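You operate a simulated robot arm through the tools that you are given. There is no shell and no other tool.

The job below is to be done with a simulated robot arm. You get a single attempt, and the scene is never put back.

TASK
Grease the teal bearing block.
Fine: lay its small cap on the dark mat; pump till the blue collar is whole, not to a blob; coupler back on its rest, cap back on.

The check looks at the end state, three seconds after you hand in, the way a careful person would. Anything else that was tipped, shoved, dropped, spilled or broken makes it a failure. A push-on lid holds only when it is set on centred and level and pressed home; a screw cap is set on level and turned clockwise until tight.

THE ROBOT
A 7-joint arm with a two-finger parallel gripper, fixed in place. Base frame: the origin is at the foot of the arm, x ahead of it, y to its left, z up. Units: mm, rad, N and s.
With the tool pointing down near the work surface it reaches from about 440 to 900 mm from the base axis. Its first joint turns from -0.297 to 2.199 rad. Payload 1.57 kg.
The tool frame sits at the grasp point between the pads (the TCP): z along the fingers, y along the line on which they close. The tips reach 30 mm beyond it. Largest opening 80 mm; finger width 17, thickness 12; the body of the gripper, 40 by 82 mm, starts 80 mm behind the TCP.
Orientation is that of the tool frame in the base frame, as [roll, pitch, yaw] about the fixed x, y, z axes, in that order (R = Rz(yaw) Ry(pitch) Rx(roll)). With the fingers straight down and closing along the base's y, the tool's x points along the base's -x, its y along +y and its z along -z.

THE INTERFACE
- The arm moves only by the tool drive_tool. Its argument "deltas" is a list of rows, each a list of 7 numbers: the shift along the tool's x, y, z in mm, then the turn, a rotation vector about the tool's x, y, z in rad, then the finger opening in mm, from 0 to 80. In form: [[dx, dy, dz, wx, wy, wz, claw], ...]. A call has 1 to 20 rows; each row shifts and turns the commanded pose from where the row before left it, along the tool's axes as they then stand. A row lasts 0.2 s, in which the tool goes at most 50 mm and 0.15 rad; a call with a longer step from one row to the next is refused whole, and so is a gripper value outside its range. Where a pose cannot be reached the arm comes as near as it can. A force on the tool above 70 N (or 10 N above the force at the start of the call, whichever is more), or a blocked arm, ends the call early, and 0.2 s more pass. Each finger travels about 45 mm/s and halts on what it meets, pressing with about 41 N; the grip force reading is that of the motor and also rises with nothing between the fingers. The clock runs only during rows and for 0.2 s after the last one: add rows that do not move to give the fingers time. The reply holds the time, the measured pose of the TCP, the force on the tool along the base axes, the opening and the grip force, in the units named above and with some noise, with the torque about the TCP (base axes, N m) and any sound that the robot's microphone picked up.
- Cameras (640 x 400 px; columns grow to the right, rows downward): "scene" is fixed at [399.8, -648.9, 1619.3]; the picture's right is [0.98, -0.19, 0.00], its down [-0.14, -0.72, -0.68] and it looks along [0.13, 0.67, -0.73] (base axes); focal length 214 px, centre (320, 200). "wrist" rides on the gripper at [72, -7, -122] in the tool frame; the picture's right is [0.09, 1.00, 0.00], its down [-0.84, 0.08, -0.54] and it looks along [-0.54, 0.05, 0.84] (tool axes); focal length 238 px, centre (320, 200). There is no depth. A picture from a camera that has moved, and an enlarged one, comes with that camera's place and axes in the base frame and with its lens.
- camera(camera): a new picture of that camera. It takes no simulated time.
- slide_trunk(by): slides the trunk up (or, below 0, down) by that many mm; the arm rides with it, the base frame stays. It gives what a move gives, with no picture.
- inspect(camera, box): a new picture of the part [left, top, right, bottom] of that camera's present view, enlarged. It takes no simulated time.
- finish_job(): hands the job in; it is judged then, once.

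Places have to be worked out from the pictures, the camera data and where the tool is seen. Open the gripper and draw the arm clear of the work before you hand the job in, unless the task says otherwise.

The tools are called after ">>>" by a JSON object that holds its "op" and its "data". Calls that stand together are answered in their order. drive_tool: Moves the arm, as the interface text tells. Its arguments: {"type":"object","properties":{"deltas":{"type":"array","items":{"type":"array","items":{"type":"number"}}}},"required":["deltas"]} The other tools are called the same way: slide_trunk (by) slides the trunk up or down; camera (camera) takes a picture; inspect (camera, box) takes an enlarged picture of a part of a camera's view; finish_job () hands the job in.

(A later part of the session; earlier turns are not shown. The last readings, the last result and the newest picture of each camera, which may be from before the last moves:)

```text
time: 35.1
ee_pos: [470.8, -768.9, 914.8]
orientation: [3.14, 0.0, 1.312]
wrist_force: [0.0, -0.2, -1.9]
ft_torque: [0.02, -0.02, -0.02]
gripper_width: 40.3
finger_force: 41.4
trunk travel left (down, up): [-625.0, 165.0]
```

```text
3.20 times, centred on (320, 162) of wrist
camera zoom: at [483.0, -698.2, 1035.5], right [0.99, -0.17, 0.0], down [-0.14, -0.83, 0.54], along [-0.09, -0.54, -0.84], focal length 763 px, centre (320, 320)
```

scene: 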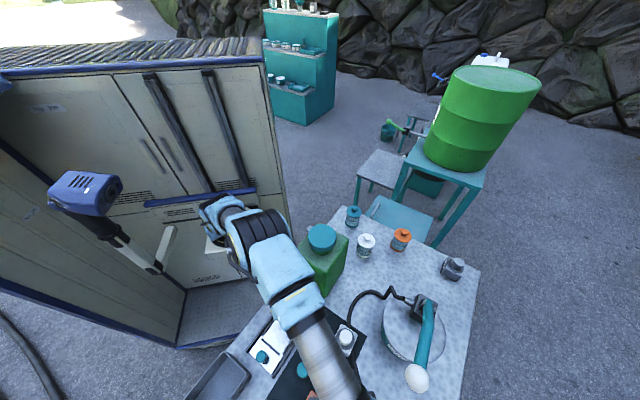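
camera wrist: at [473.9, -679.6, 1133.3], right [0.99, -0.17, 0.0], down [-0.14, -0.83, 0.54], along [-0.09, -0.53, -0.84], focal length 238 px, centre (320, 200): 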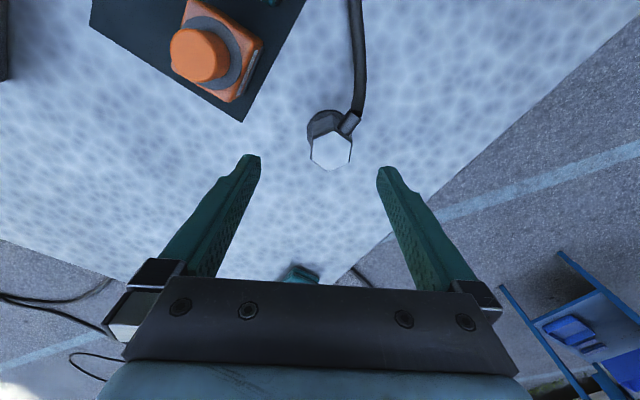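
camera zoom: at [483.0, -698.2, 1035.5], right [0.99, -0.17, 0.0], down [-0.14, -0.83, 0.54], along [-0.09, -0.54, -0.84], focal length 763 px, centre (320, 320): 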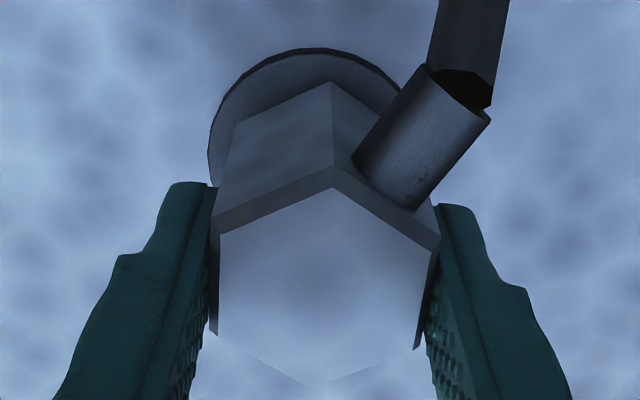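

It lifts freely (about 2 N of weight). I raise it to about z=1010 and look at what the rest looks like.

>>> {"op": "drive_tool", "data": {"deltas": [[0, 0, -10, 0, 0, 0, 30], [0, 0, -20, 0, 0, 0, 30], [0, 0, -20, 0, 0, 0, 30], [0, 0, -20, 0, 0, 0, 30], [0, 0, -25, 0, 0, 0, 30], [0, 0, 0, 0, 0, 0, 30]]}}

>>> {"op": "camera", "data": {"camera": "wrist"}}

>>> {"op": "inspect", "data": {"camera": "wrist", "box": [240, 70, 400, 200]}}

>>> {"op": "camera", "data": {"camera": "scene"}}

```text
time: 36.5
ee_pos: [470.9, -766.9, 1010.1]
orientation: [3.141, 0.001, 1.31]
wrist_force: [0.1, -0.4, -1.8]
ft_torque: [0.0, 0.0, -0.01]
gripper_width: 40.4
finger_force: 40.4
trunk travel left (down, up): [-625.0, 165.0]
```

```text
taken
camera wrist: at [483.7, -696.8, 1130.9], right [0.99, -0.17, 0.0], down [-0.14, -0.83, 0.54], along [-0.09, -0.53, -0.84], focal length 238 px, centre (320, 200)
```

wrist: 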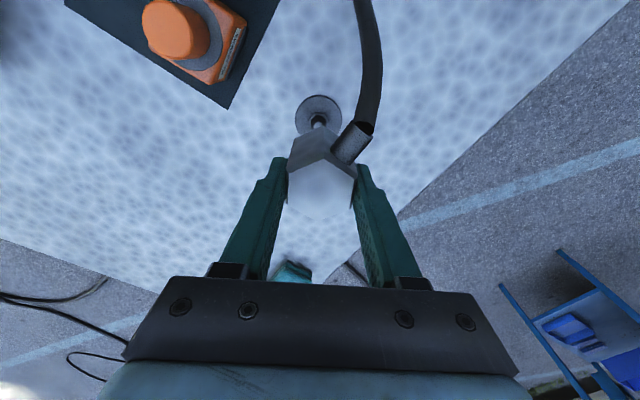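

```text
3.08 times, centred on (320, 135) of wrist
camera zoom: at [483.7, -696.8, 1130.9], right [0.99, -0.17, 0.0], down [-0.14, -0.83, 0.54], along [-0.09, -0.53, -0.84], focal length 733 px, centre (320, 400)
```

zoom: 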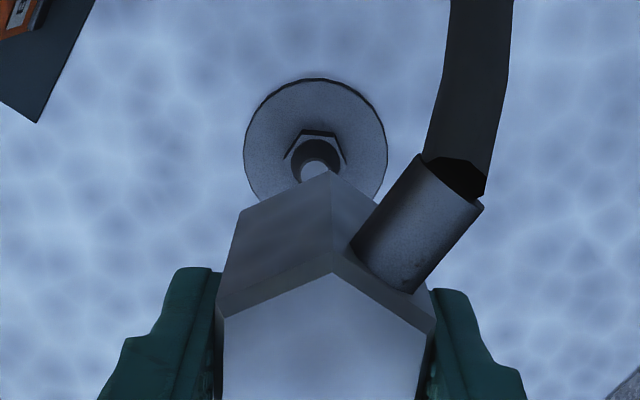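

```text
taken
```

scene: 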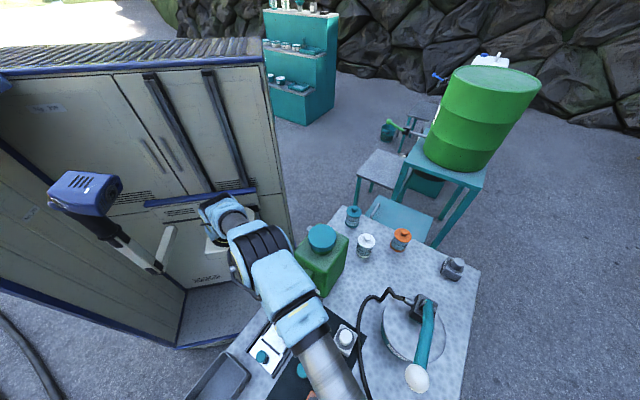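

The rest is the same kind of flange with a nipple, so the coupler just slides down over it. I carry the coupler at this height over to the teal nipple at about (433,-603).

>>> {"op": "drive_tool", "data": {"deltas": [[29.4, -15.8, 0, 0, 0, 0, 30], [29.4, -15.8, 0, 0, 0, 0, 30], [29.4, -15.8, 0, 0, 0, 0, 30], [29.4, -15.8, 0, 0, 0, 0, 30], [29.4, -15.7, 0, 0, 0, 0, 30], [0, 0, 0, 0, 0, 0, 30], [0, 0, 0, 0, 0, 0, 30]]}}

>>> {"op": "camera", "data": {"camera": "wrist"}}

>>> {"op": "inspect", "data": {"camera": "wrist", "box": [240, 70, 400, 200]}}

>>> {"op": "camera", "data": {"camera": "scene"}}

```text
time: 38.1
ee_pos: [434.1, -605.4, 1010.1]
orientation: [3.141, 0.001, 1.311]
wrist_force: [-0.5, 1.0, -0.9]
ft_torque: [0.03, 0.01, 0.01]
gripper_width: 40.5
finger_force: 41.2
trunk travel left (down, up): [-625.0, 165.0]
```

```text
taken
camera wrist: at [445.6, -534.1, 1131.1], right [0.99, -0.17, 0.0], down [-0.14, -0.83, 0.54], along [-0.09, -0.53, -0.84], focal length 238 px, centre (320, 200)
```

wrist: 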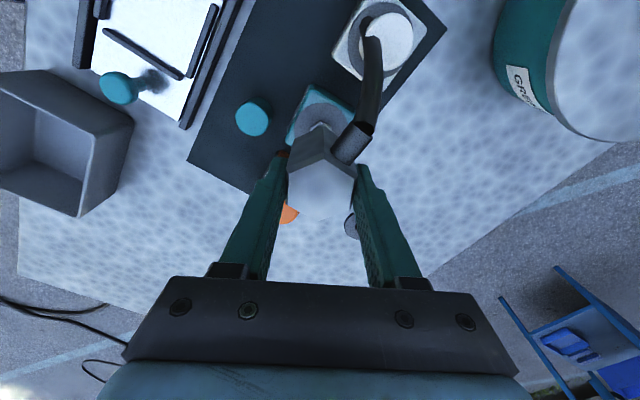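

```text
3.08 times, centred on (320, 135) of wrist
camera zoom: at [445.6, -534.1, 1131.1], right [0.99, -0.17, 0.0], down [-0.14, -0.83, 0.54], along [-0.09, -0.53, -0.84], focal length 733 px, centre (320, 400)
```

zoom: 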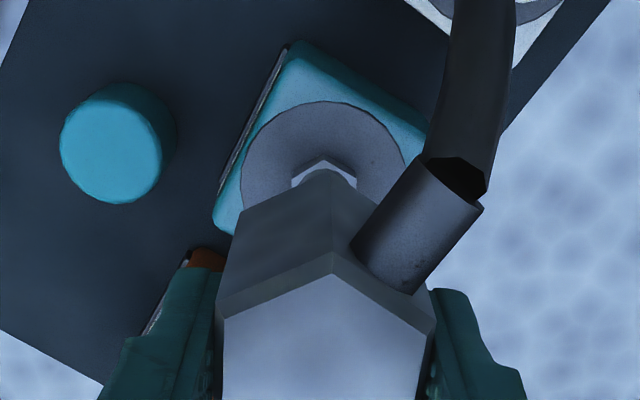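

```text
taken
```

scene: 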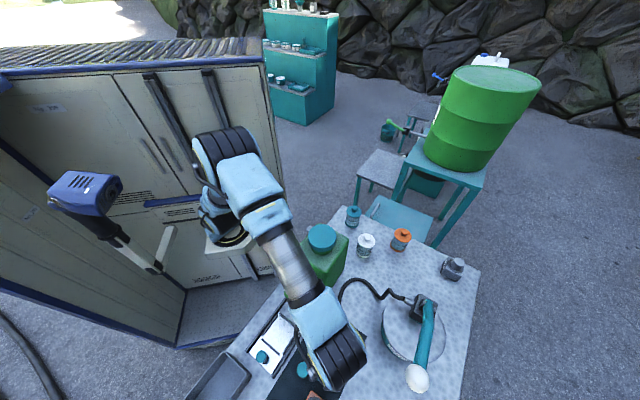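

Cross-checking the cap's known position against its appearance, I now place the nipple at about (434.7,-604.8) with the disc at z≈890, and the coupler's centre slightly short of it. I shift ~2.5 mm, go down 30 mm, and look again before the nipple enters.

>>> {"op": "drive_tool", "data": {"deltas": [[2.5, 0.6, 0, 0, 0, 0, 30], [0, 0, 15, 0, 0, 0, 30], [0, 0, 15, 0, 0, 0, 30], [0, 0, 0, 0, 0, 0, 30], [0, 0, 0, 0, 0, 0, 30]]}}

>>> {"op": "inspect", "data": {"camera": "wrist", "box": [240, 70, 400, 200]}}

>>> {"op": "inspect", "data": {"camera": "scene", "box": [280, 340, 376, 400]}}

```text
time: 39.3
ee_pos: [433.8, -603.0, 978.1]
orientation: [-3.141, -0.002, 1.31]
wrist_force: [0.0, 0.4, -2.6]
ft_torque: [0.01, 0.0, 0.0]
gripper_width: 40.4
finger_force: 41.2
trunk travel left (down, up): [-625.0, 165.0]
```

```text
3.08 times, centred on (320, 135) of wrist
camera zoom: at [445.8, -532.4, 1100.1], right [0.99, -0.17, 0.0], down [-0.14, -0.83, 0.54], along [-0.09, -0.53, -0.84], focal length 733 px, centre (320, 400)
```

zoom: 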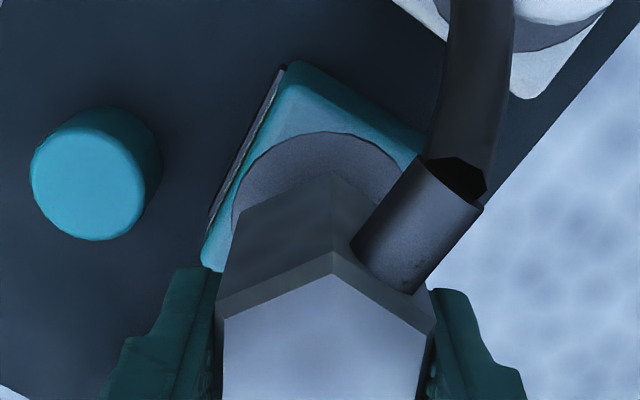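

```text
6.67 times, centred on (328, 370) of scene
camera zoom: at [399.8, -648.9, 1619.3], right [0.98, -0.19, 0.0], down [-0.14, -0.72, -0.68], along [0.13, 0.67, -0.73], focal length 1430 px, centre (267, -933)
```

zoom: 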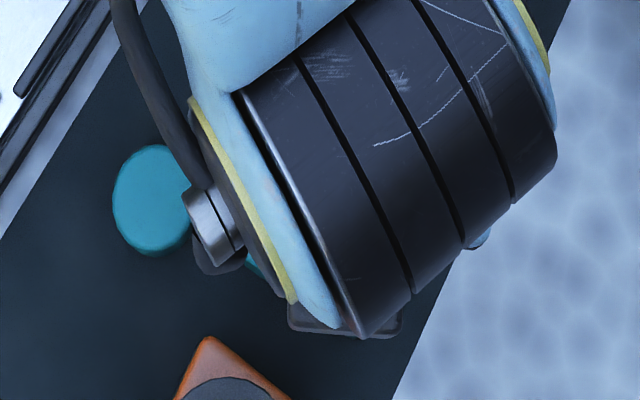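

Comparing with how the rest flange looked when the coupler was seated there, the disc should appear about 8 px further left and 6 px higher for a concentric fit. I shift the tool about 2 mm outward and 2.5 mm right, then check.

>>> {"op": "drive_tool", "data": {"deltas": [[-2, 2.5, 0, 0, 0, 0, 30], [0, 0, 0, 0, 0, 0, 30], [0, 0, 0, 0, 0, 0, 30]]}}

>>> {"op": "inspect", "data": {"camera": "wrist", "box": [280, 90, 376, 150]}}

>>> {"op": "inspect", "data": {"camera": "wrist", "box": [240, 70, 400, 200]}}

```text
time: 40.1
ee_pos: [435.4, -606.2, 978.4]
orientation: [-3.141, 0.0, 1.312]
wrist_force: [0.5, 0.5, -0.9]
ft_torque: [0.03, 0.02, 0.02]
gripper_width: 40.5
finger_force: 40.9
trunk travel left (down, up): [-625.0, 165.0]
```

```text
6.67 times, centred on (328, 120) of wrist
camera zoom: at [447.2, -535.4, 1099.9], right [0.99, -0.17, 0.0], down [-0.14, -0.83, 0.54], along [-0.09, -0.53, -0.84], focal length 1589 px, centre (267, 733)
```

zoom: 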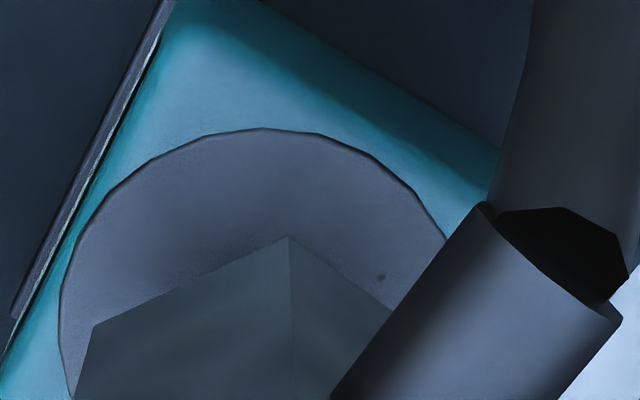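

```text
3.08 times, centred on (320, 135) of wrist
camera zoom: at [447.2, -535.4, 1099.9], right [0.99, -0.17, 0.0], down [-0.14, -0.83, 0.54], along [-0.09, -0.53, -0.84], focal length 733 px, centre (320, 400)
```

zoom: 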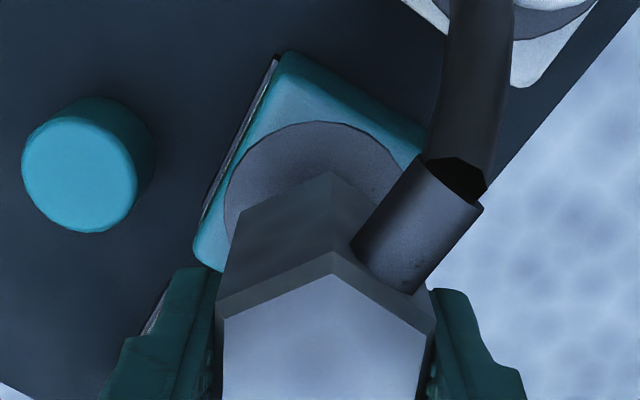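

The fit of the disc arc says I'm ~2 mm too far outward now; I shift +2 mm along tool x and begin a slow descent with force monitoring.

>>> {"op": "drive_tool", "data": {"deltas": [[2, 0.2, 0, 0, 0, 0, 30], [0, 0, 2, 0, 0, 0, 30], [0, 0, 2, 0, 0, 0, 30], [0, 0, 2, 0, 0, 0, 30], [0, 0, 0, 0, 0, 0, 30]]}}

>>> {"op": "drive_tool", "data": {"deltas": [[0, 0, 1, 0, 0, 0, 30], [0, 0, 1, 0, 0, 0, 30], [0, 0, 1, 0, 0, 0, 30], [0, 0, 0, 0, 0, 0, 30]]}}

>>> {"op": "inspect", "data": {"camera": "wrist", "box": [280, 90, 376, 150]}}

```text
time: 41.3
ee_pos: [436.0, -603.9, 972.6]
orientation: [-3.141, 0.002, 1.31]
wrist_force: [-0.5, -0.2, -1.3]
ft_torque: [0.0, 0.0, 0.03]
gripper_width: 40.5
finger_force: 40.7
trunk travel left (down, up): [-625.0, 165.0]
```

```text
time: 42.3
ee_pos: [435.6, -604.7, 967.9]
orientation: [3.14, 0.0, 1.311]
wrist_force: [0.1, -0.3, -1.7]
ft_torque: [0.0, -0.01, 0.0]
gripper_width: 40.3
finger_force: 41.7
trunk travel left (down, up): [-625.0, 165.0]
```

```text
6.67 times, centred on (328, 120) of wrist
camera zoom: at [448.1, -534.0, 1091.1], right [0.99, -0.17, 0.0], down [-0.14, -0.83, 0.54], along [-0.09, -0.53, -0.84], focal length 1589 px, centre (267, 733)
```

zoom: 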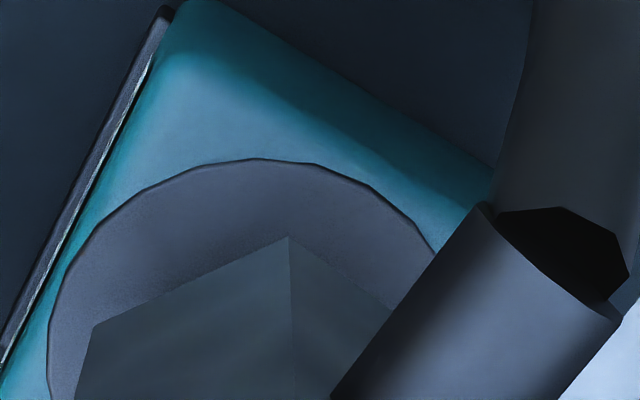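

The disc is now where a concentric fit predicts. I continue down in 1 mm steps.

>>> {"op": "drive_tool", "data": {"deltas": [[0, 0, 1, 0, 0, 0, 30], [0, 0, 1, 0, 0, 0, 30], [0, 0, 1, 0, 0, 0, 30], [0, 0, 0, 0, 0, 0, 30]]}}

>>> {"op": "drive_tool", "data": {"deltas": [[0, 0, 1, 0, 0, 0, 30], [0, 0, 1, 0, 0, 0, 30], [0, 0, 0, 0, 0, 0, 30]]}}

>>> {"op": "drive_tool", "data": {"deltas": [[0, 0, 1, 0, 0, 0, 30], [0, 0, 1, 0, 0, 0, 30], [0, 0, 0, 0, 0, 0, 30]]}}

```text
time: 43.3
ee_pos: [435.2, -604.6, 966.6]
orientation: [-3.141, -0.001, 1.31]
wrist_force: [0.3, -0.9, -2.0]
ft_torque: [0.02, 0.01, 0.0]
gripper_width: 40.4
finger_force: 41.0
trunk travel left (down, up): [-625.0, 165.0]
```

```text
time: 44.1
ee_pos: [437.2, -604.6, 963.4]
orientation: [3.14, 0.0, 1.31]
wrist_force: [0.2, -0.4, -1.3]
ft_torque: [0.01, -0.01, -0.02]
gripper_width: 40.4
finger_force: 40.3
trunk travel left (down, up): [-625.0, 165.0]
```

```text
time: 44.9
ee_pos: [436.5, -605.2, 961.6]
orientation: [-3.141, 0.0, 1.31]
wrist_force: [-0.4, 0.3, -1.1]
ft_torque: [-0.01, -0.01, -0.02]
gripper_width: 40.5
finger_force: 41.8
trunk travel left (down, up): [-625.0, 165.0]
```

No contact yet at z≈961.6; further down by 1 mm steps.

>>> {"op": "drive_tool", "data": {"deltas": [[0, 0, 1, 0, 0, 0, 30], [0, 0, 1, 0, 0, 0, 30], [0, 0, 0, 0, 0, 0, 30]]}}

>>> {"op": "drive_tool", "data": {"deltas": [[0, 0, 1, 0, 0, 0, 30], [0, 0, 1, 0, 0, 0, 30], [0, 0, 0, 0, 0, 0, 30]]}}

>>> {"op": "drive_tool", "data": {"deltas": [[0, 0, 1, 0, 0, 0, 30], [0, 0, 1, 0, 0, 0, 30], [0, 0, 0, 0, 0, 0, 30]]}}

```text
time: 45.7
ee_pos: [436.1, -606.8, 960.2]
orientation: [-3.141, -0.001, 1.312]
wrist_force: [-0.7, -0.1, -1.2]
ft_torque: [0.0, 0.03, -0.01]
gripper_width: 40.5
finger_force: 41.2
trunk travel left (down, up): [-625.0, 165.0]
```

```text
time: 46.5
ee_pos: [437.8, -604.4, 958.0]
orientation: [3.141, -0.001, 1.311]
wrist_force: [-0.7, 0.1, -1.4]
ft_torque: [-0.03, 0.03, -0.01]
gripper_width: 40.4
finger_force: 41.1
trunk travel left (down, up): [-625.0, 165.0]
```

```text
time: 47.3
ee_pos: [437.7, -604.8, 955.6]
orientation: [-3.142, 0.0, 1.311]
wrist_force: [0.6, 0.1, -1.0]
ft_torque: [0.04, -0.02, 0.0]
gripper_width: 40.4
finger_force: 41.5
trunk travel left (down, up): [-625.0, 165.0]
```

Still free at z≈955.6, so the nipple seems to be entering. I look, then continue to find the seat expected near 952.

>>> {"op": "inspect", "data": {"camera": "wrist", "box": [240, 90, 400, 190]}}

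>>> {"op": "drive_tool", "data": {"deltas": [[0, 0, 1, 0, 0, 0, 30], [0, 0, 1, 0, 0, 0, 30], [0, 0, 0, 0, 0, 0, 30]]}}

>>> {"op": "drive_tool", "data": {"deltas": [[0, 0, 1, 0, 0, 0, 30], [0, 0, 0, 0, 0, 0, 30]]}}

```text
4.00 times, centred on (320, 140) of wrist
camera zoom: at [448.6, -533.6, 1077.4], right [0.99, -0.17, 0.0], down [-0.14, -0.83, 0.54], along [-0.09, -0.53, -0.84], focal length 953 px, centre (320, 440)
```

zoom: 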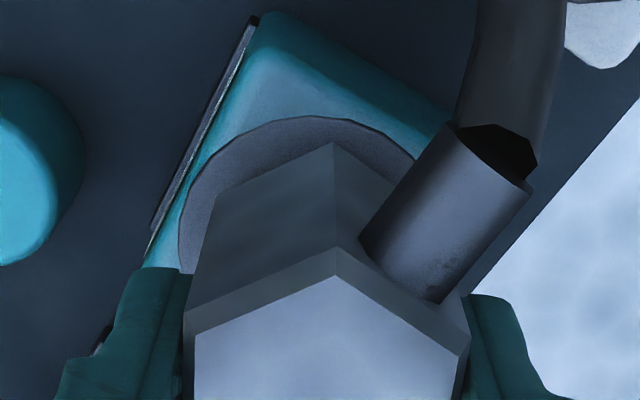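

```text
time: 48.1
ee_pos: [436.5, -603.9, 954.7]
orientation: [-3.14, 0.0, 1.311]
wrist_force: [0.4, -0.2, -1.6]
ft_torque: [-0.01, 0.01, 0.01]
gripper_width: 40.6
finger_force: 40.5
trunk travel left (down, up): [-625.0, 165.0]
```

```text
time: 48.7
ee_pos: [436.9, -603.7, 952.0]
orientation: [-3.141, -0.001, 1.31]
wrist_force: [0.7, 0.0, -1.8]
ft_torque: [0.02, -0.03, 0.01]
gripper_width: 40.6
finger_force: 41.5
trunk travel left (down, up): [-625.0, 165.0]
```

Still free at z≈952; continue step by step.

>>> {"op": "drive_tool", "data": {"deltas": [[0, 0, 1, 0, 0, 0, 30], [0, 0, 0, 0, 0, 0, 30]]}}

>>> {"op": "drive_tool", "data": {"deltas": [[0, 0, 1, 0, 0, 0, 30], [0, 0, 0, 0, 0, 0, 30]]}}

>>> {"op": "drive_tool", "data": {"deltas": [[0, 0, 1, 0, 0, 0, 30], [0, 0, 0, 0, 0, 0, 30]]}}

```text
time: 49.3
ee_pos: [436.9, -604.0, 952.4]
orientation: [3.141, 0.0, 1.309]
wrist_force: [0.7, 0.5, -0.8]
ft_torque: [0.0, -0.03, 0.01]
gripper_width: 40.5
finger_force: 41.0
trunk travel left (down, up): [-625.0, 165.0]
```

```text
time: 49.9
ee_pos: [436.1, -604.3, 951.7]
orientation: [3.141, 0.001, 1.311]
wrist_force: [0.6, 0.2, -1.8]
ft_torque: [-0.01, -0.02, 0.05]
gripper_width: 40.1
finger_force: 41.1
trunk travel left (down, up): [-625.0, 165.0]
```

```text
time: 50.5
ee_pos: [437.9, -603.8, 951.1]
orientation: [3.14, 0.001, 1.31]
wrist_force: [-0.3, 0.0, -1.1]
ft_torque: [0.03, -0.01, 0.01]
gripper_width: 40.5
finger_force: 40.5
trunk travel left (down, up): [-625.0, 165.0]
```

Free still at ≈950.5. Continue.

>>> {"op": "drive_tool", "data": {"deltas": [[0, 0, 1, 0, 0, 0, 30], [0, 0, 0, 0, 0, 0, 30]]}}

>>> {"op": "drive_tool", "data": {"deltas": [[0, 0, 1, 0, 0, 0, 30], [0, 0, 0, 0, 0, 0, 30]]}}

>>> {"op": "inspect", "data": {"camera": "wrist", "box": [240, 90, 400, 190]}}

```text
time: 51.1
ee_pos: [437.0, -604.7, 949.5]
orientation: [3.142, -0.001, 1.313]
wrist_force: [-1.1, 0.9, 2.3]
ft_torque: [0.05, 0.04, -0.02]
gripper_width: 40.4
finger_force: 41.0
trunk travel left (down, up): [-625.0, 165.0]
```

```text
time: 51.7
ee_pos: [436.5, -604.9, 949.0]
orientation: [3.141, 0.0, 1.311]
wrist_force: [-0.4, 2.4, 13.4]
ft_torque: [0.33, 0.17, -0.03]
gripper_width: 40.6
finger_force: 41.3
trunk travel left (down, up): [-625.0, 165.0]
```

```text
4.00 times, centred on (320, 140) of wrist
camera zoom: at [448.3, -533.5, 1070.8], right [0.99, -0.17, 0.0], down [-0.14, -0.83, 0.54], along [-0.09, -0.54, -0.84], focal length 953 px, centre (320, 440)
```

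zoom: 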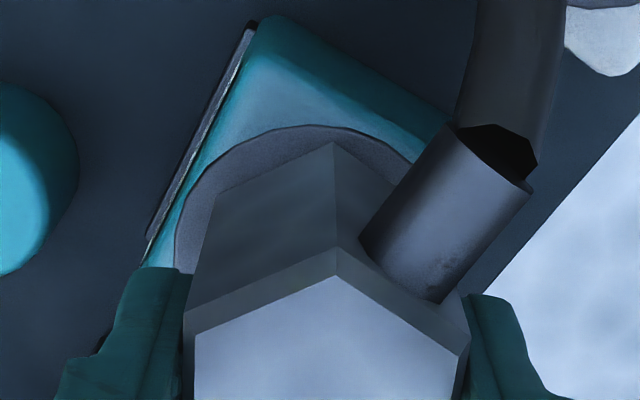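

Contact at z≈949.5, matching the predicted seat level, so the nipple is in the bore. I press a little further to make sure it is home and listen for any sound.

>>> {"op": "drive_tool", "data": {"deltas": [[0, 0, 1, 0, 0, 0, 30], [0, 0, 0, 0, 0, 0, 30]]}}

>>> {"op": "drive_tool", "data": {"deltas": [[0, 0, 1, 0, 0, 0, 30], [0, 0, 0, 0, 0, 0, 30]]}}

```text
time: 52.3
ee_pos: [437.2, -604.1, 948.4]
orientation: [3.138, 0.003, 1.31]
wrist_force: [1.3, 3.8, 25.8]
ft_torque: [0.53, 0.15, -0.03]
gripper_width: 40.6
finger_force: 41.3
trunk travel left (down, up): [-625.0, 165.0]
```

```text
time: 52.9
ee_pos: [436.2, -605.7, 946.9]
orientation: [3.136, 0.005, 1.31]
wrist_force: [5.5, 0.8, 27.6]
ft_torque: [-0.04, 0.11, 0.03]
gripper_width: 40.6
finger_force: 40.5
trunk travel left (down, up): [-625.0, 165.0]
```

The torque has vanished while the force stays at 27 N, suggesting it slid into place. I look at it from both cameras.

>>> {"op": "inspect", "data": {"camera": "wrist", "box": [240, 90, 400, 190]}}

>>> {"op": "camera", "data": {"camera": "wrist"}}

```text
4.00 times, centred on (320, 140) of wrist
camera zoom: at [448.1, -533.6, 1069.1], right [0.99, -0.17, 0.0], down [-0.14, -0.83, 0.54], along [-0.09, -0.54, -0.84], focal length 953 px, centre (320, 440)
```

zoom: 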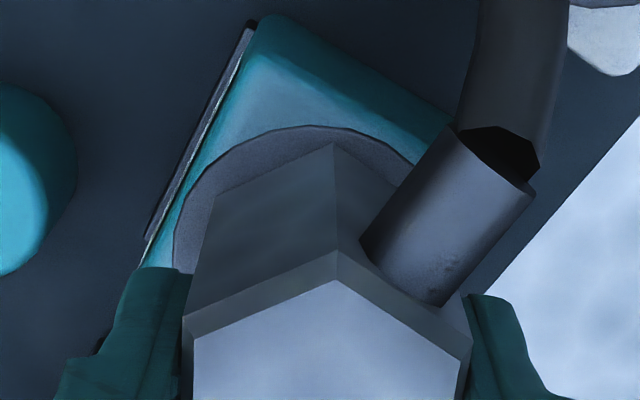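

```text
taken
camera wrist: at [448.1, -533.6, 1069.1], right [0.99, -0.17, 0.0], down [-0.14, -0.83, 0.54], along [-0.09, -0.54, -0.84], focal length 238 px, centre (320, 200)
```

wrist: 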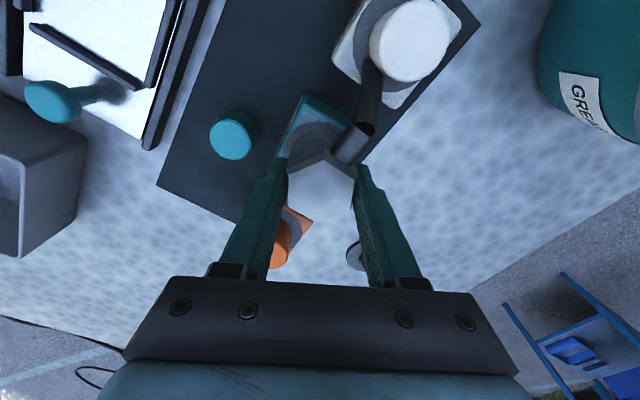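

The coupler bottom is at disc level, and the further push only slipped it slightly in the fingers, so it is seated. I ease back 2 mm to relax the load and then open slowly.

>>> {"op": "drive_tool", "data": {"deltas": [[0, 0, -1, 0, 0, 0, 30], [0, 0, -1, 0, 0, 0, 30], [0, 0, 0, 0, 0, 0, 30]]}}

>>> {"op": "inspect", "data": {"camera": "wrist", "box": [240, 90, 400, 190]}}

```text
time: 53.7
ee_pos: [434.9, -603.5, 947.5]
orientation: [-3.139, 0.0, 1.309]
wrist_force: [1.9, -2.8, 7.4]
ft_torque: [-0.32, -0.11, 0.04]
gripper_width: 40.3
finger_force: 40.8
trunk travel left (down, up): [-625.0, 165.0]
```

```text
4.00 times, centred on (320, 140) of wrist
camera zoom: at [447.8, -533.5, 1069.3], right [0.99, -0.17, 0.0], down [-0.14, -0.83, 0.54], along [-0.09, -0.53, -0.84], focal length 953 px, centre (320, 440)
```

zoom: 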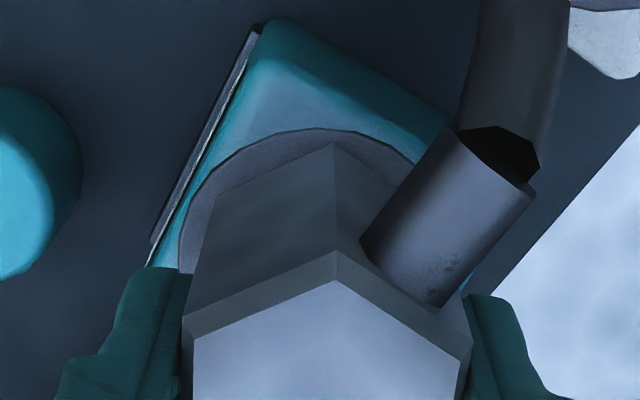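

Load is down to 7 N with the coupler constrained by the nipple. I open the fingers slowly and watch.

>>> {"op": "drive_tool", "data": {"deltas": [[0, 0, -0.5, 0, 0, 0, 40], [0, 0, 0, 0, 0, 0, 44], [0, 0, 0, 0, 0, 0, 50], [0, 0, 0, 0, 0, 0, 60], [0, 0, 0, 0, 0, 0, 70], [0, 0, 0, 0, 0, 0, 70]]}}

>>> {"op": "inspect", "data": {"camera": "wrist", "box": [240, 90, 400, 190]}}

```text
time: 55.1
ee_pos: [437.1, -604.4, 948.7]
orientation: [3.14, 0.001, 1.31]
wrist_force: [0.6, -0.5, 0.2]
ft_torque: [-0.02, 0.0, 0.02]
gripper_width: 70.0
finger_force: 0.1
trunk travel left (down, up): [-625.0, 165.0]
```

```text
4.00 times, centred on (320, 140) of wrist
camera zoom: at [448.6, -533.7, 1070.6], right [0.99, -0.17, 0.0], down [-0.14, -0.83, 0.54], along [-0.09, -0.54, -0.84], focal length 953 px, centre (320, 440)
```

zoom: 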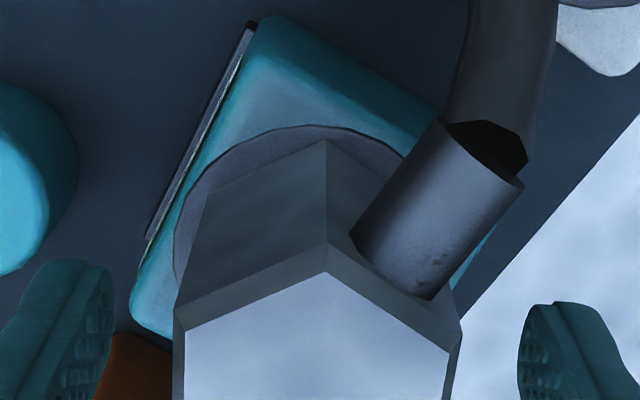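

The coupler settled about 2 mm sideways onto the nipple and stands upright by itself. I rise clear and view it from above.

>>> {"op": "drive_tool", "data": {"deltas": [[0, 0, -10, 0, 0, 0, 80], [0, 0, -25, 0, 0, 0, 80], [0, 0, -35, 0, 0, 0, 80], [0, 0, -40, 0, 0, 0, 80], [0, 0, 0, 0, 0, 0, 80]]}}

>>> {"op": "camera", "data": {"camera": "wrist"}}

>>> {"op": "inspect", "data": {"camera": "wrist", "box": [270, 70, 398, 150]}}

```text
time: 56.3
ee_pos: [435.7, -604.4, 1057.9]
orientation: [-3.141, 0.0, 1.31]
wrist_force: [-0.5, -0.2, -0.5]
ft_torque: [0.03, -0.03, 0.05]
gripper_width: 79.9
finger_force: 0.0
trunk travel left (down, up): [-625.0, 165.0]
```

```text
taken
camera wrist: at [447.2, -533.3, 1180.0], right [0.99, -0.17, 0.0], down [-0.14, -0.83, 0.54], along [-0.09, -0.53, -0.84], focal length 238 px, centre (320, 200)
```

wrist: 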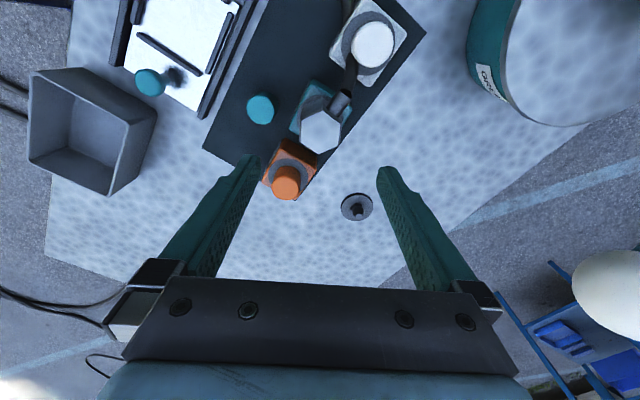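

```text
5.00 times, centred on (334, 110) of wrist
camera zoom: at [447.2, -533.3, 1180.0], right [0.99, -0.17, 0.0], down [-0.14, -0.83, 0.54], along [-0.09, -0.53, -0.84], focal length 1192 px, centre (250, 650)
```

zoom: 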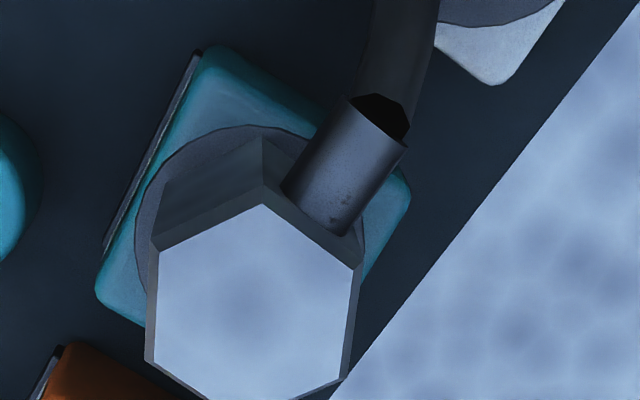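

The coupler sits properly on the nipple. The lever's ball works out at about (580,-658,1103), radius ≈877, with the pivot toward +e1; I'll grip the ball across the lever plane so it can turn in the fingers. First I raise the trunk 150 mm for reach at that height.

>>> {"op": "slide_trunk", "data": {"by": 150}}

>>> {"op": "drive_tool", "data": {"deltas": [[0, 0, 0, 0, 0, 0.131, 80], [0, 0, 0, 0, 0, 0.131, 80], [0, 0, 0, 0, 0, 0.131, 80], [0, 0, 0, 0, 0, 0.131, 80], [20, 35, 0, 0, 0, 0, 80], [20, 35, 0, 0, 0, 0, 80], [0, 0, 0, 0, 0, 0, 80]]}}

>>> {"op": "camera", "data": {"camera": "wrist"}}

>>> {"op": "camera", "data": {"camera": "scene"}}

```text
time: 58.1
ee_pos: [436.3, -603.8, 1207.6]
orientation: [-3.141, 0.0, 1.312]
wrist_force: [0.8, 0.0, 0.3]
ft_torque: [0.0, -0.04, -0.02]
gripper_width: 80.0
finger_force: 0.1
trunk travel left (down, up): [-775.0, 15.0]
```

```text
time: 59.7
ee_pos: [514.5, -625.8, 1210.2]
orientation: [3.142, -0.001, 0.786]
wrist_force: [0.0, 0.1, -0.2]
ft_torque: [-0.03, 0.03, 0.0]
gripper_width: 80.0
finger_force: 0.0
trunk travel left (down, up): [-775.0, 15.0]
```

```text
taken
camera wrist: at [559.9, -569.9, 1331.5], right [0.77, -0.64, 0.0], down [-0.54, -0.65, 0.54], along [-0.35, -0.42, -0.84], focal length 238 px, centre (320, 200)
```

wrist: 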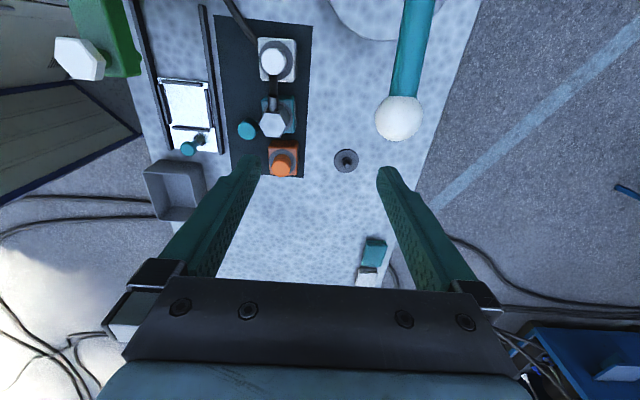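

```text
taken
```

scene: 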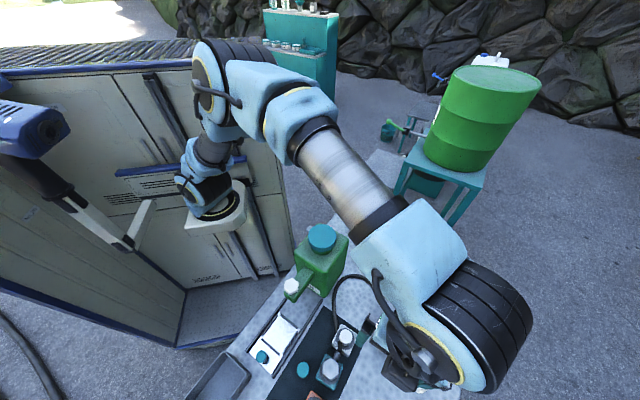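

The ball triangulates again to (581,-660,1103), diameter ≈46 mm, and the coupler stays visible to the scene camera. I move over the ball and lower to z≈1165.

>>> {"op": "drive_tool", "data": {"deltas": [[11.4, 35.5, 0, 0, 0, 0, 80], [11.4, 35.5, 0, 0, 0, 0, 80], [0, 0, 22, 0, 0, 0, 80], [0, 0, 22, 0, 0, 0, 80], [0, 0, 0, 0, 0, 0, 80]]}}

>>> {"op": "camera", "data": {"camera": "wrist"}}

>>> {"op": "camera", "data": {"camera": "scene"}}

```text
time: 60.9
ee_pos: [580.0, -659.0, 1164.5]
orientation: [3.141, 0.0, 0.786]
wrist_force: [-0.1, -1.6, 0.2]
ft_torque: [0.0, -0.01, -0.01]
gripper_width: 80.2
finger_force: 0.1
trunk travel left (down, up): [-775.0, 15.0]
```

```text
taken
camera wrist: at [625.7, -604.1, 1286.0], right [0.77, -0.64, 0.0], down [-0.54, -0.65, 0.54], along [-0.35, -0.42, -0.84], focal length 238 px, centre (320, 200)
```

wrist: 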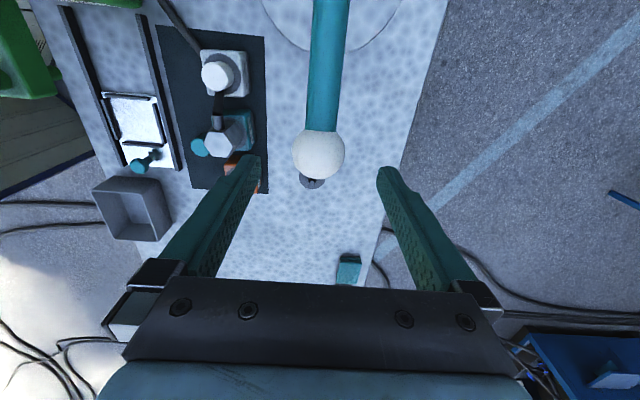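

```text
taken
```

scene: 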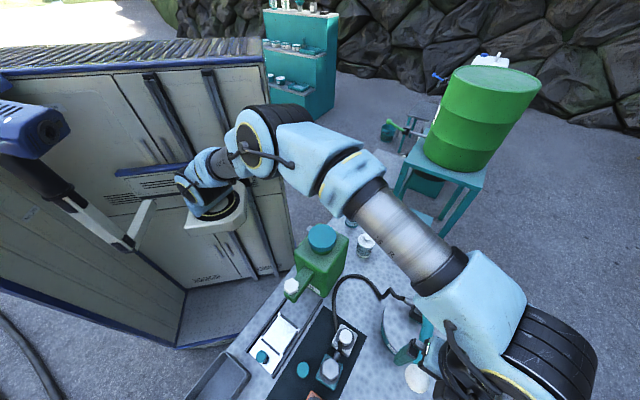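

The ball is centred below the fingers at z≈1107. I go down around it and close on it.

>>> {"op": "drive_tool", "data": {"deltas": [[0, 0, 20, 0, 0, 0, 80], [0, 0, 20, 0, 0, 0, 80], [0, 0, 19, 0, 0, 0, 80], [0, 0, 0, 0, 0, 0, 80]]}}

>>> {"op": "camera", "data": {"camera": "wrist"}}

```text
time: 61.9
ee_pos: [578.9, -659.5, 1104.4]
orientation: [3.142, 0.001, 0.784]
wrist_force: [-0.5, -0.2, -0.2]
ft_torque: [0.01, 0.02, 0.02]
gripper_width: 80.0
finger_force: 0.0
trunk travel left (down, up): [-775.0, 15.0]
```

```text
taken
camera wrist: at [625.0, -604.3, 1227.1], right [0.77, -0.64, 0.0], down [-0.54, -0.65, 0.54], along [-0.35, -0.42, -0.84], focal length 238 px, centre (320, 200)
```

wrist: 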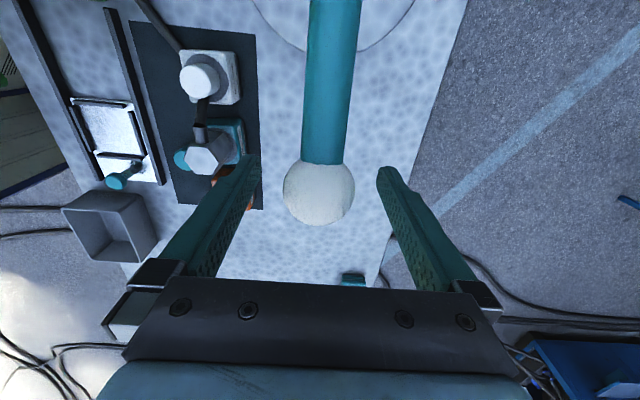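

The ball is right at the TCP. I take a baseline look at the teal bearing for its collar, and close on the ball.

>>> {"op": "inspect", "data": {"camera": "scene", "box": [300, 350, 364, 390]}}

>>> {"op": "drive_tool", "data": {"deltas": [[0, 0, 0, 0, 0, 0, 64], [0, 0, 0, 0, 0, 0, 50], [0, 0, 0, 0, 0, 0, 40], [0, 0, 0, 0, 0, 0, 34], [0, 0, 0, 0, 0, 0, 34]]}}

>>> {"op": "inspect", "data": {"camera": "wrist", "box": [170, 100, 260, 180]}}

```text
10.00 times, centred on (332, 370) of scene
camera zoom: at [399.8, -648.9, 1619.3], right [0.98, -0.19, 0.0], down [-0.14, -0.72, -0.68], along [0.13, 0.67, -0.73], focal length 2145 px, centre (200, -1500)
```

zoom: 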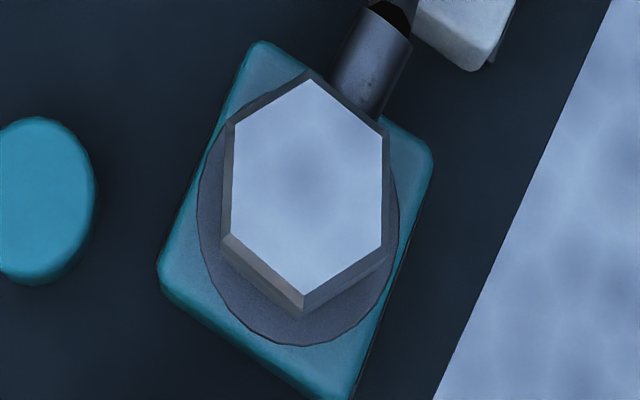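

```text
time: 63.1
ee_pos: [578.0, -659.4, 1106.5]
orientation: [3.141, -0.001, 0.785]
wrist_force: [-5.9, 7.4, -0.5]
ft_torque: [0.1, 0.15, 0.03]
gripper_width: 41.7
finger_force: 28.8
trunk travel left (down, up): [-775.0, 15.0]
```

```text
5.00 times, centred on (215, 140) of wrist
camera zoom: at [624.5, -603.8, 1227.3], right [0.77, -0.64, 0.0], down [-0.54, -0.65, 0.54], along [-0.35, -0.42, -0.84], focal length 1192 px, centre (845, 500)
```

zoom: 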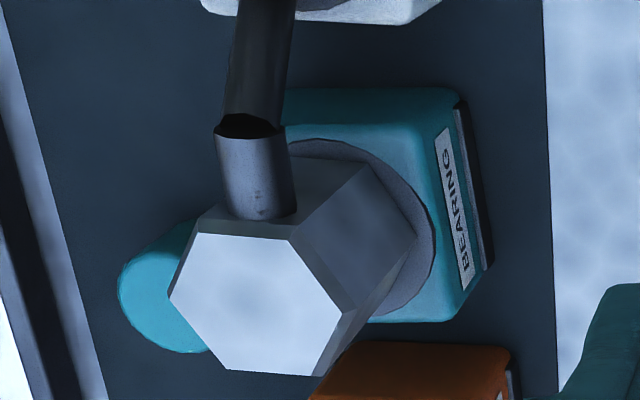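

No collar yet at baseline and the block hasn't moved. The ball is held with a slight side load toward -y; I relieve it by 1 mm and let the grip settle.

>>> {"op": "drive_tool", "data": {"deltas": [[0, -1, 0, 0, 0, 0, 34], [0, 0, 0, 0, 0, 0, 34]]}}

```text
time: 63.7
ee_pos: [579.3, -658.7, 1106.0]
orientation: [3.141, 0.001, 0.786]
wrist_force: [-0.4, 0.1, -0.7]
ft_torque: [-0.15, -0.17, -0.13]
gripper_width: 41.6
finger_force: 44.9
trunk travel left (down, up): [-775.0, 15.0]
```

Side load is gone. With the pivot estimated 201 mm along +e1 and about 119 mm lower (lever ≈234 mm), I start the down-stroke along that arc with a short first move to read the forces.

>>> {"op": "drive_tool", "data": {"deltas": [[-3, 0, 5, 0, 0, 0, 34], [-2.9, 0, 5, 0, 0, 0, 34], [-2.7, 0, 5, 0, 0, 0, 34], [-2.4, 0, 5, 0, 0, 0, 34], [0, 0, 0, 0, 0, 0, 34]]}}

>>> {"op": "inspect", "data": {"camera": "scene", "box": [300, 350, 364, 390]}}

>>> {"op": "camera", "data": {"camera": "wrist"}}

```text
time: 64.9
ee_pos: [572.0, -664.9, 1084.0]
orientation: [3.141, -0.001, 0.788]
wrist_force: [8.3, 12.5, 4.1]
ft_torque: [0.76, -0.83, 0.08]
gripper_width: 41.5
finger_force: 45.4
trunk travel left (down, up): [-775.0, 15.0]
```

```text
10.00 times, centred on (332, 370) of scene
camera zoom: at [399.8, -648.9, 1619.3], right [0.98, -0.19, 0.0], down [-0.14, -0.72, -0.68], along [0.13, 0.67, -0.73], focal length 2145 px, centre (200, -1500)
```

zoom: 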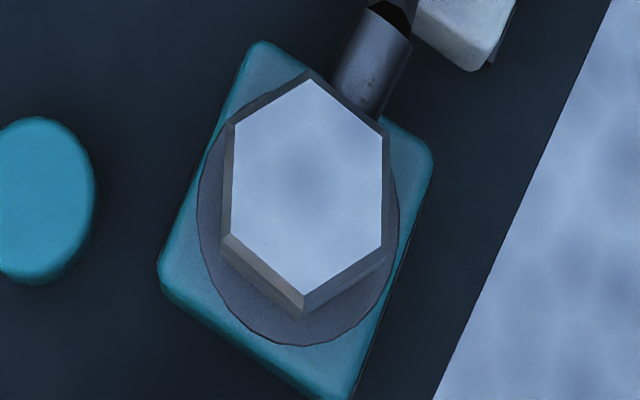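

```text
taken
camera wrist: at [618.2, -609.6, 1206.6], right [0.77, -0.64, 0.0], down [-0.54, -0.65, 0.54], along [-0.34, -0.42, -0.84], focal length 238 px, centre (320, 200)
```

wrist: 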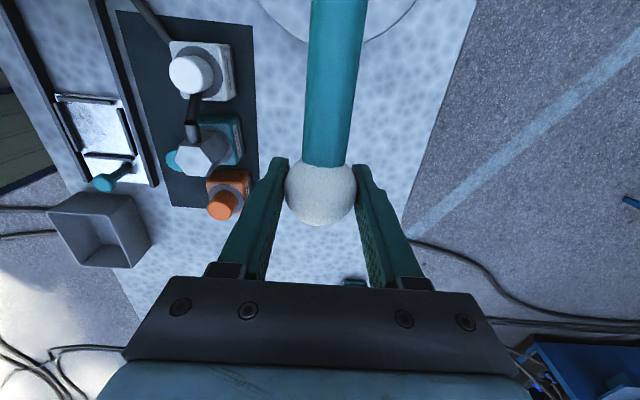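

The lever moves with little resistance and pulls ~15 N toward the pivot, so my arc runs about 1-1.5 mm too far out. I continue the stroke with a smaller outward component.

>>> {"op": "drive_tool", "data": {"deltas": [[-0.6, 0, 5, 0, 0, 0, 34], [-1.6, 0, 5, 0, 0, 0, 34], [-1.5, 0, 5, 0, 0, 0, 34], [-1.4, 0, 5, 0, 0, 0, 34], [0, 0, 0, 0, 0, 0, 34]]}}

>>> {"op": "inspect", "data": {"camera": "scene", "box": [300, 350, 364, 390]}}

```text
time: 66.1
ee_pos: [568.8, -669.6, 1065.8]
orientation: [3.14, 0.003, 0.786]
wrist_force: [6.9, 7.7, 6.9]
ft_torque: [0.82, -0.88, -0.04]
gripper_width: 41.4
finger_force: 44.7
trunk travel left (down, up): [-775.0, 15.0]
```

```text
10.00 times, centred on (332, 370) of scene
camera zoom: at [399.8, -648.9, 1619.3], right [0.98, -0.19, 0.0], down [-0.14, -0.72, -0.68], along [0.13, 0.67, -0.73], focal length 2145 px, centre (200, -1500)
```

zoom: 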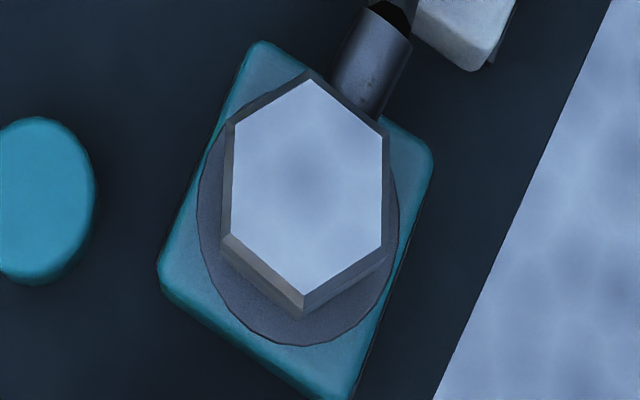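

Still fine; ~10 N inward and small downward resistance. I continue the stroke.

>>> {"op": "drive_tool", "data": {"deltas": [[0, 0, 5, 0, 0, 0, 34], [-0.8, 0, 5, 0, 0, 0, 34], [-0.9, 0, 5, 0, 0, 0, 34], [-0.8, 0, 5, 0, 0, 0, 34], [0, 0, 0, 0, 0, 0, 34]]}}

>>> {"op": "drive_tool", "data": {"deltas": [[-0.3, 0, 5, 0, 0, 0, 34], [-0.3, 0, 5, 0, 0, 0, 34], [-0.3, 0, 5, 0, 0, 0, 34], [0, 0, 0, 0, 0, 0, 34]]}}

>>> {"op": "inspect", "data": {"camera": "scene", "box": [300, 350, 364, 390]}}

>>> {"op": "camera", "data": {"camera": "wrist"}}

```text
time: 67.3
ee_pos: [565.5, -671.7, 1043.3]
orientation: [3.141, 0.0, 0.784]
wrist_force: [1.2, -0.3, 9.1]
ft_torque: [0.79, -0.79, -0.06]
gripper_width: 41.2
finger_force: 45.1
trunk travel left (down, up): [-775.0, 15.0]
```

```text
time: 68.3
ee_pos: [564.8, -672.9, 1030.4]
orientation: [3.139, 0.001, 0.785]
wrist_force: [-1.0, -3.1, 10.2]
ft_torque: [0.74, -0.9, 0.01]
gripper_width: 41.3
finger_force: 44.7
trunk travel left (down, up): [-775.0, 15.0]
```

```text
10.00 times, centred on (332, 370) of scene
camera zoom: at [399.8, -648.9, 1619.3], right [0.98, -0.19, 0.0], down [-0.14, -0.72, -0.68], along [0.13, 0.67, -0.73], focal length 2145 px, centre (200, -1500)
```

zoom: 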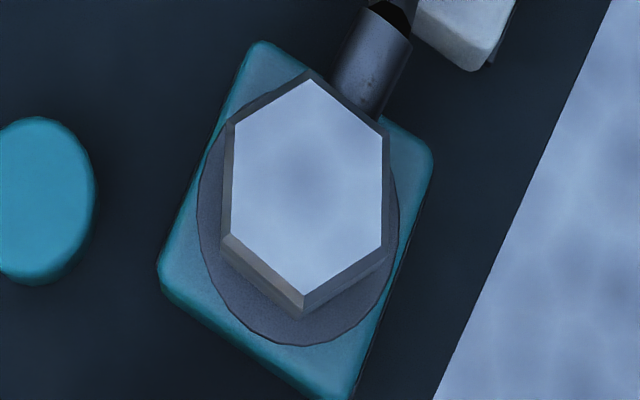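

```text
taken
camera wrist: at [610.5, -617.3, 1151.8], right [0.77, -0.64, 0.0], down [-0.54, -0.65, 0.54], along [-0.35, -0.42, -0.84], focal length 238 px, centre (320, 200)
```

wrist: 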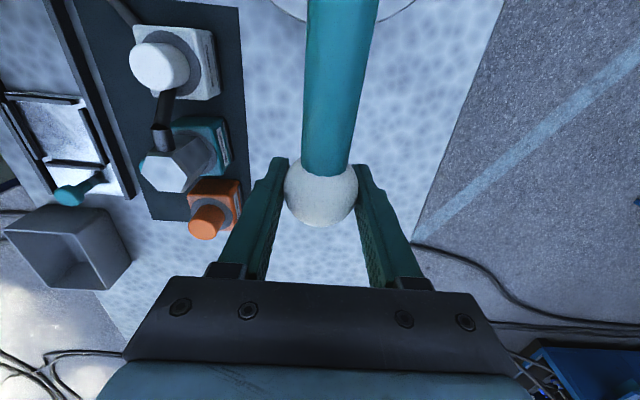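

No grease visible yet, and the arc is now nearly vertical (pivot height ≈1002). I continue down looking for the end of the stroke.

>>> {"op": "drive_tool", "data": {"deltas": [[-0.6, 0, 5, 0, 0, 0, 34], [-0.4, 0, 5, 0, 0, 0, 34], [-0.2, 0, 5, 0, 0, 0, 34], [0, 0, 0, 0, 0, 0, 34]]}}

>>> {"op": "drive_tool", "data": {"deltas": [[0, 0, 5, 0, 0, 0, 34], [0, 0, 5, 0, 0, 0, 34], [0.2, 0, 5, 0, 0, 0, 34], [0, 0, 0, 0, 0, 0, 34]]}}

>>> {"op": "inspect", "data": {"camera": "scene", "box": [300, 350, 364, 390]}}

```text
time: 69.3
ee_pos: [565.1, -672.0, 1014.7]
orientation: [3.14, 0.002, 0.788]
wrist_force: [3.7, 0.4, 10.4]
ft_torque: [0.77, -0.92, 0.09]
gripper_width: 41.3
finger_force: 44.7
trunk travel left (down, up): [-775.0, 15.0]
```

```text
time: 70.3
ee_pos: [565.2, -672.7, 1000.6]
orientation: [3.14, 0.001, 0.786]
wrist_force: [7.1, 4.8, 10.9]
ft_torque: [0.67, -0.61, 0.03]
gripper_width: 41.1
finger_force: 45.5
trunk travel left (down, up): [-775.0, 15.0]
```

```text
10.00 times, centred on (332, 370) of scene
camera zoom: at [399.8, -648.9, 1619.3], right [0.98, -0.19, 0.0], down [-0.14, -0.72, -0.68], along [0.13, 0.67, -0.73], focal length 2145 px, centre (200, -1500)
```

zoom: 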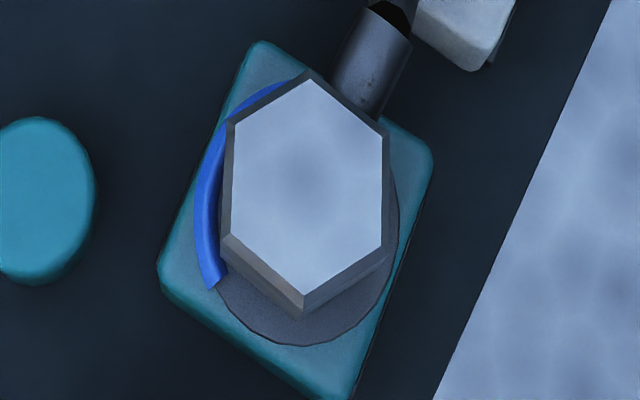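

A blue collar arc has appeared over roughly a third of the disc's rim by the end of this stroke. I push a little further to learn whether the stroke has a stop and whether the arc grows further.

>>> {"op": "drive_tool", "data": {"deltas": [[0.8, 0, 4, 0, 0, 0, 34], [0.5, 0, 4, 0, 0, 0, 34], [0, 0, 0, 0, 0, 0, 34]]}}

>>> {"op": "inspect", "data": {"camera": "scene", "box": [300, 350, 364, 390]}}

>>> {"op": "camera", "data": {"camera": "wrist"}}

```text
time: 71.1
ee_pos: [565.7, -671.9, 991.7]
orientation: [3.141, 0.001, 0.788]
wrist_force: [4.4, 10.0, 12.1]
ft_torque: [0.69, -0.68, 0.0]
gripper_width: 41.3
finger_force: 44.9
trunk travel left (down, up): [-775.0, 15.0]
```

```text
10.00 times, centred on (332, 370) of scene
camera zoom: at [399.8, -648.9, 1619.3], right [0.98, -0.19, 0.0], down [-0.14, -0.72, -0.68], along [0.13, 0.67, -0.73], focal length 2145 px, centre (200, -1500)
```

zoom: 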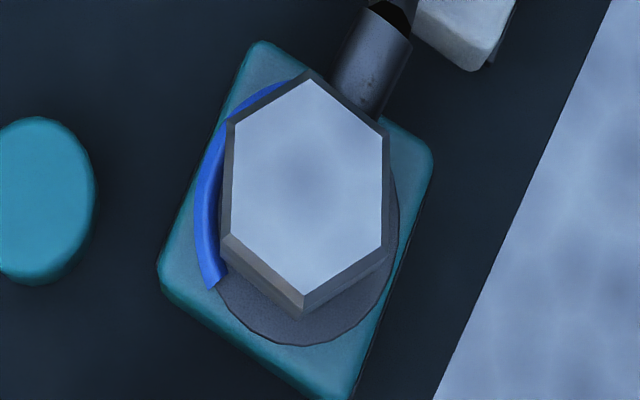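

```text
taken
camera wrist: at [611.4, -616.6, 1114.2], right [0.77, -0.64, 0.0], down [-0.54, -0.65, 0.54], along [-0.35, -0.42, -0.84], focal length 238 px, centre (320, 200)
```

wrist: 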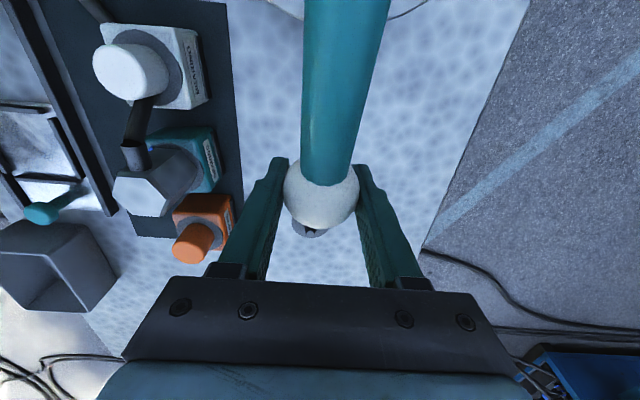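

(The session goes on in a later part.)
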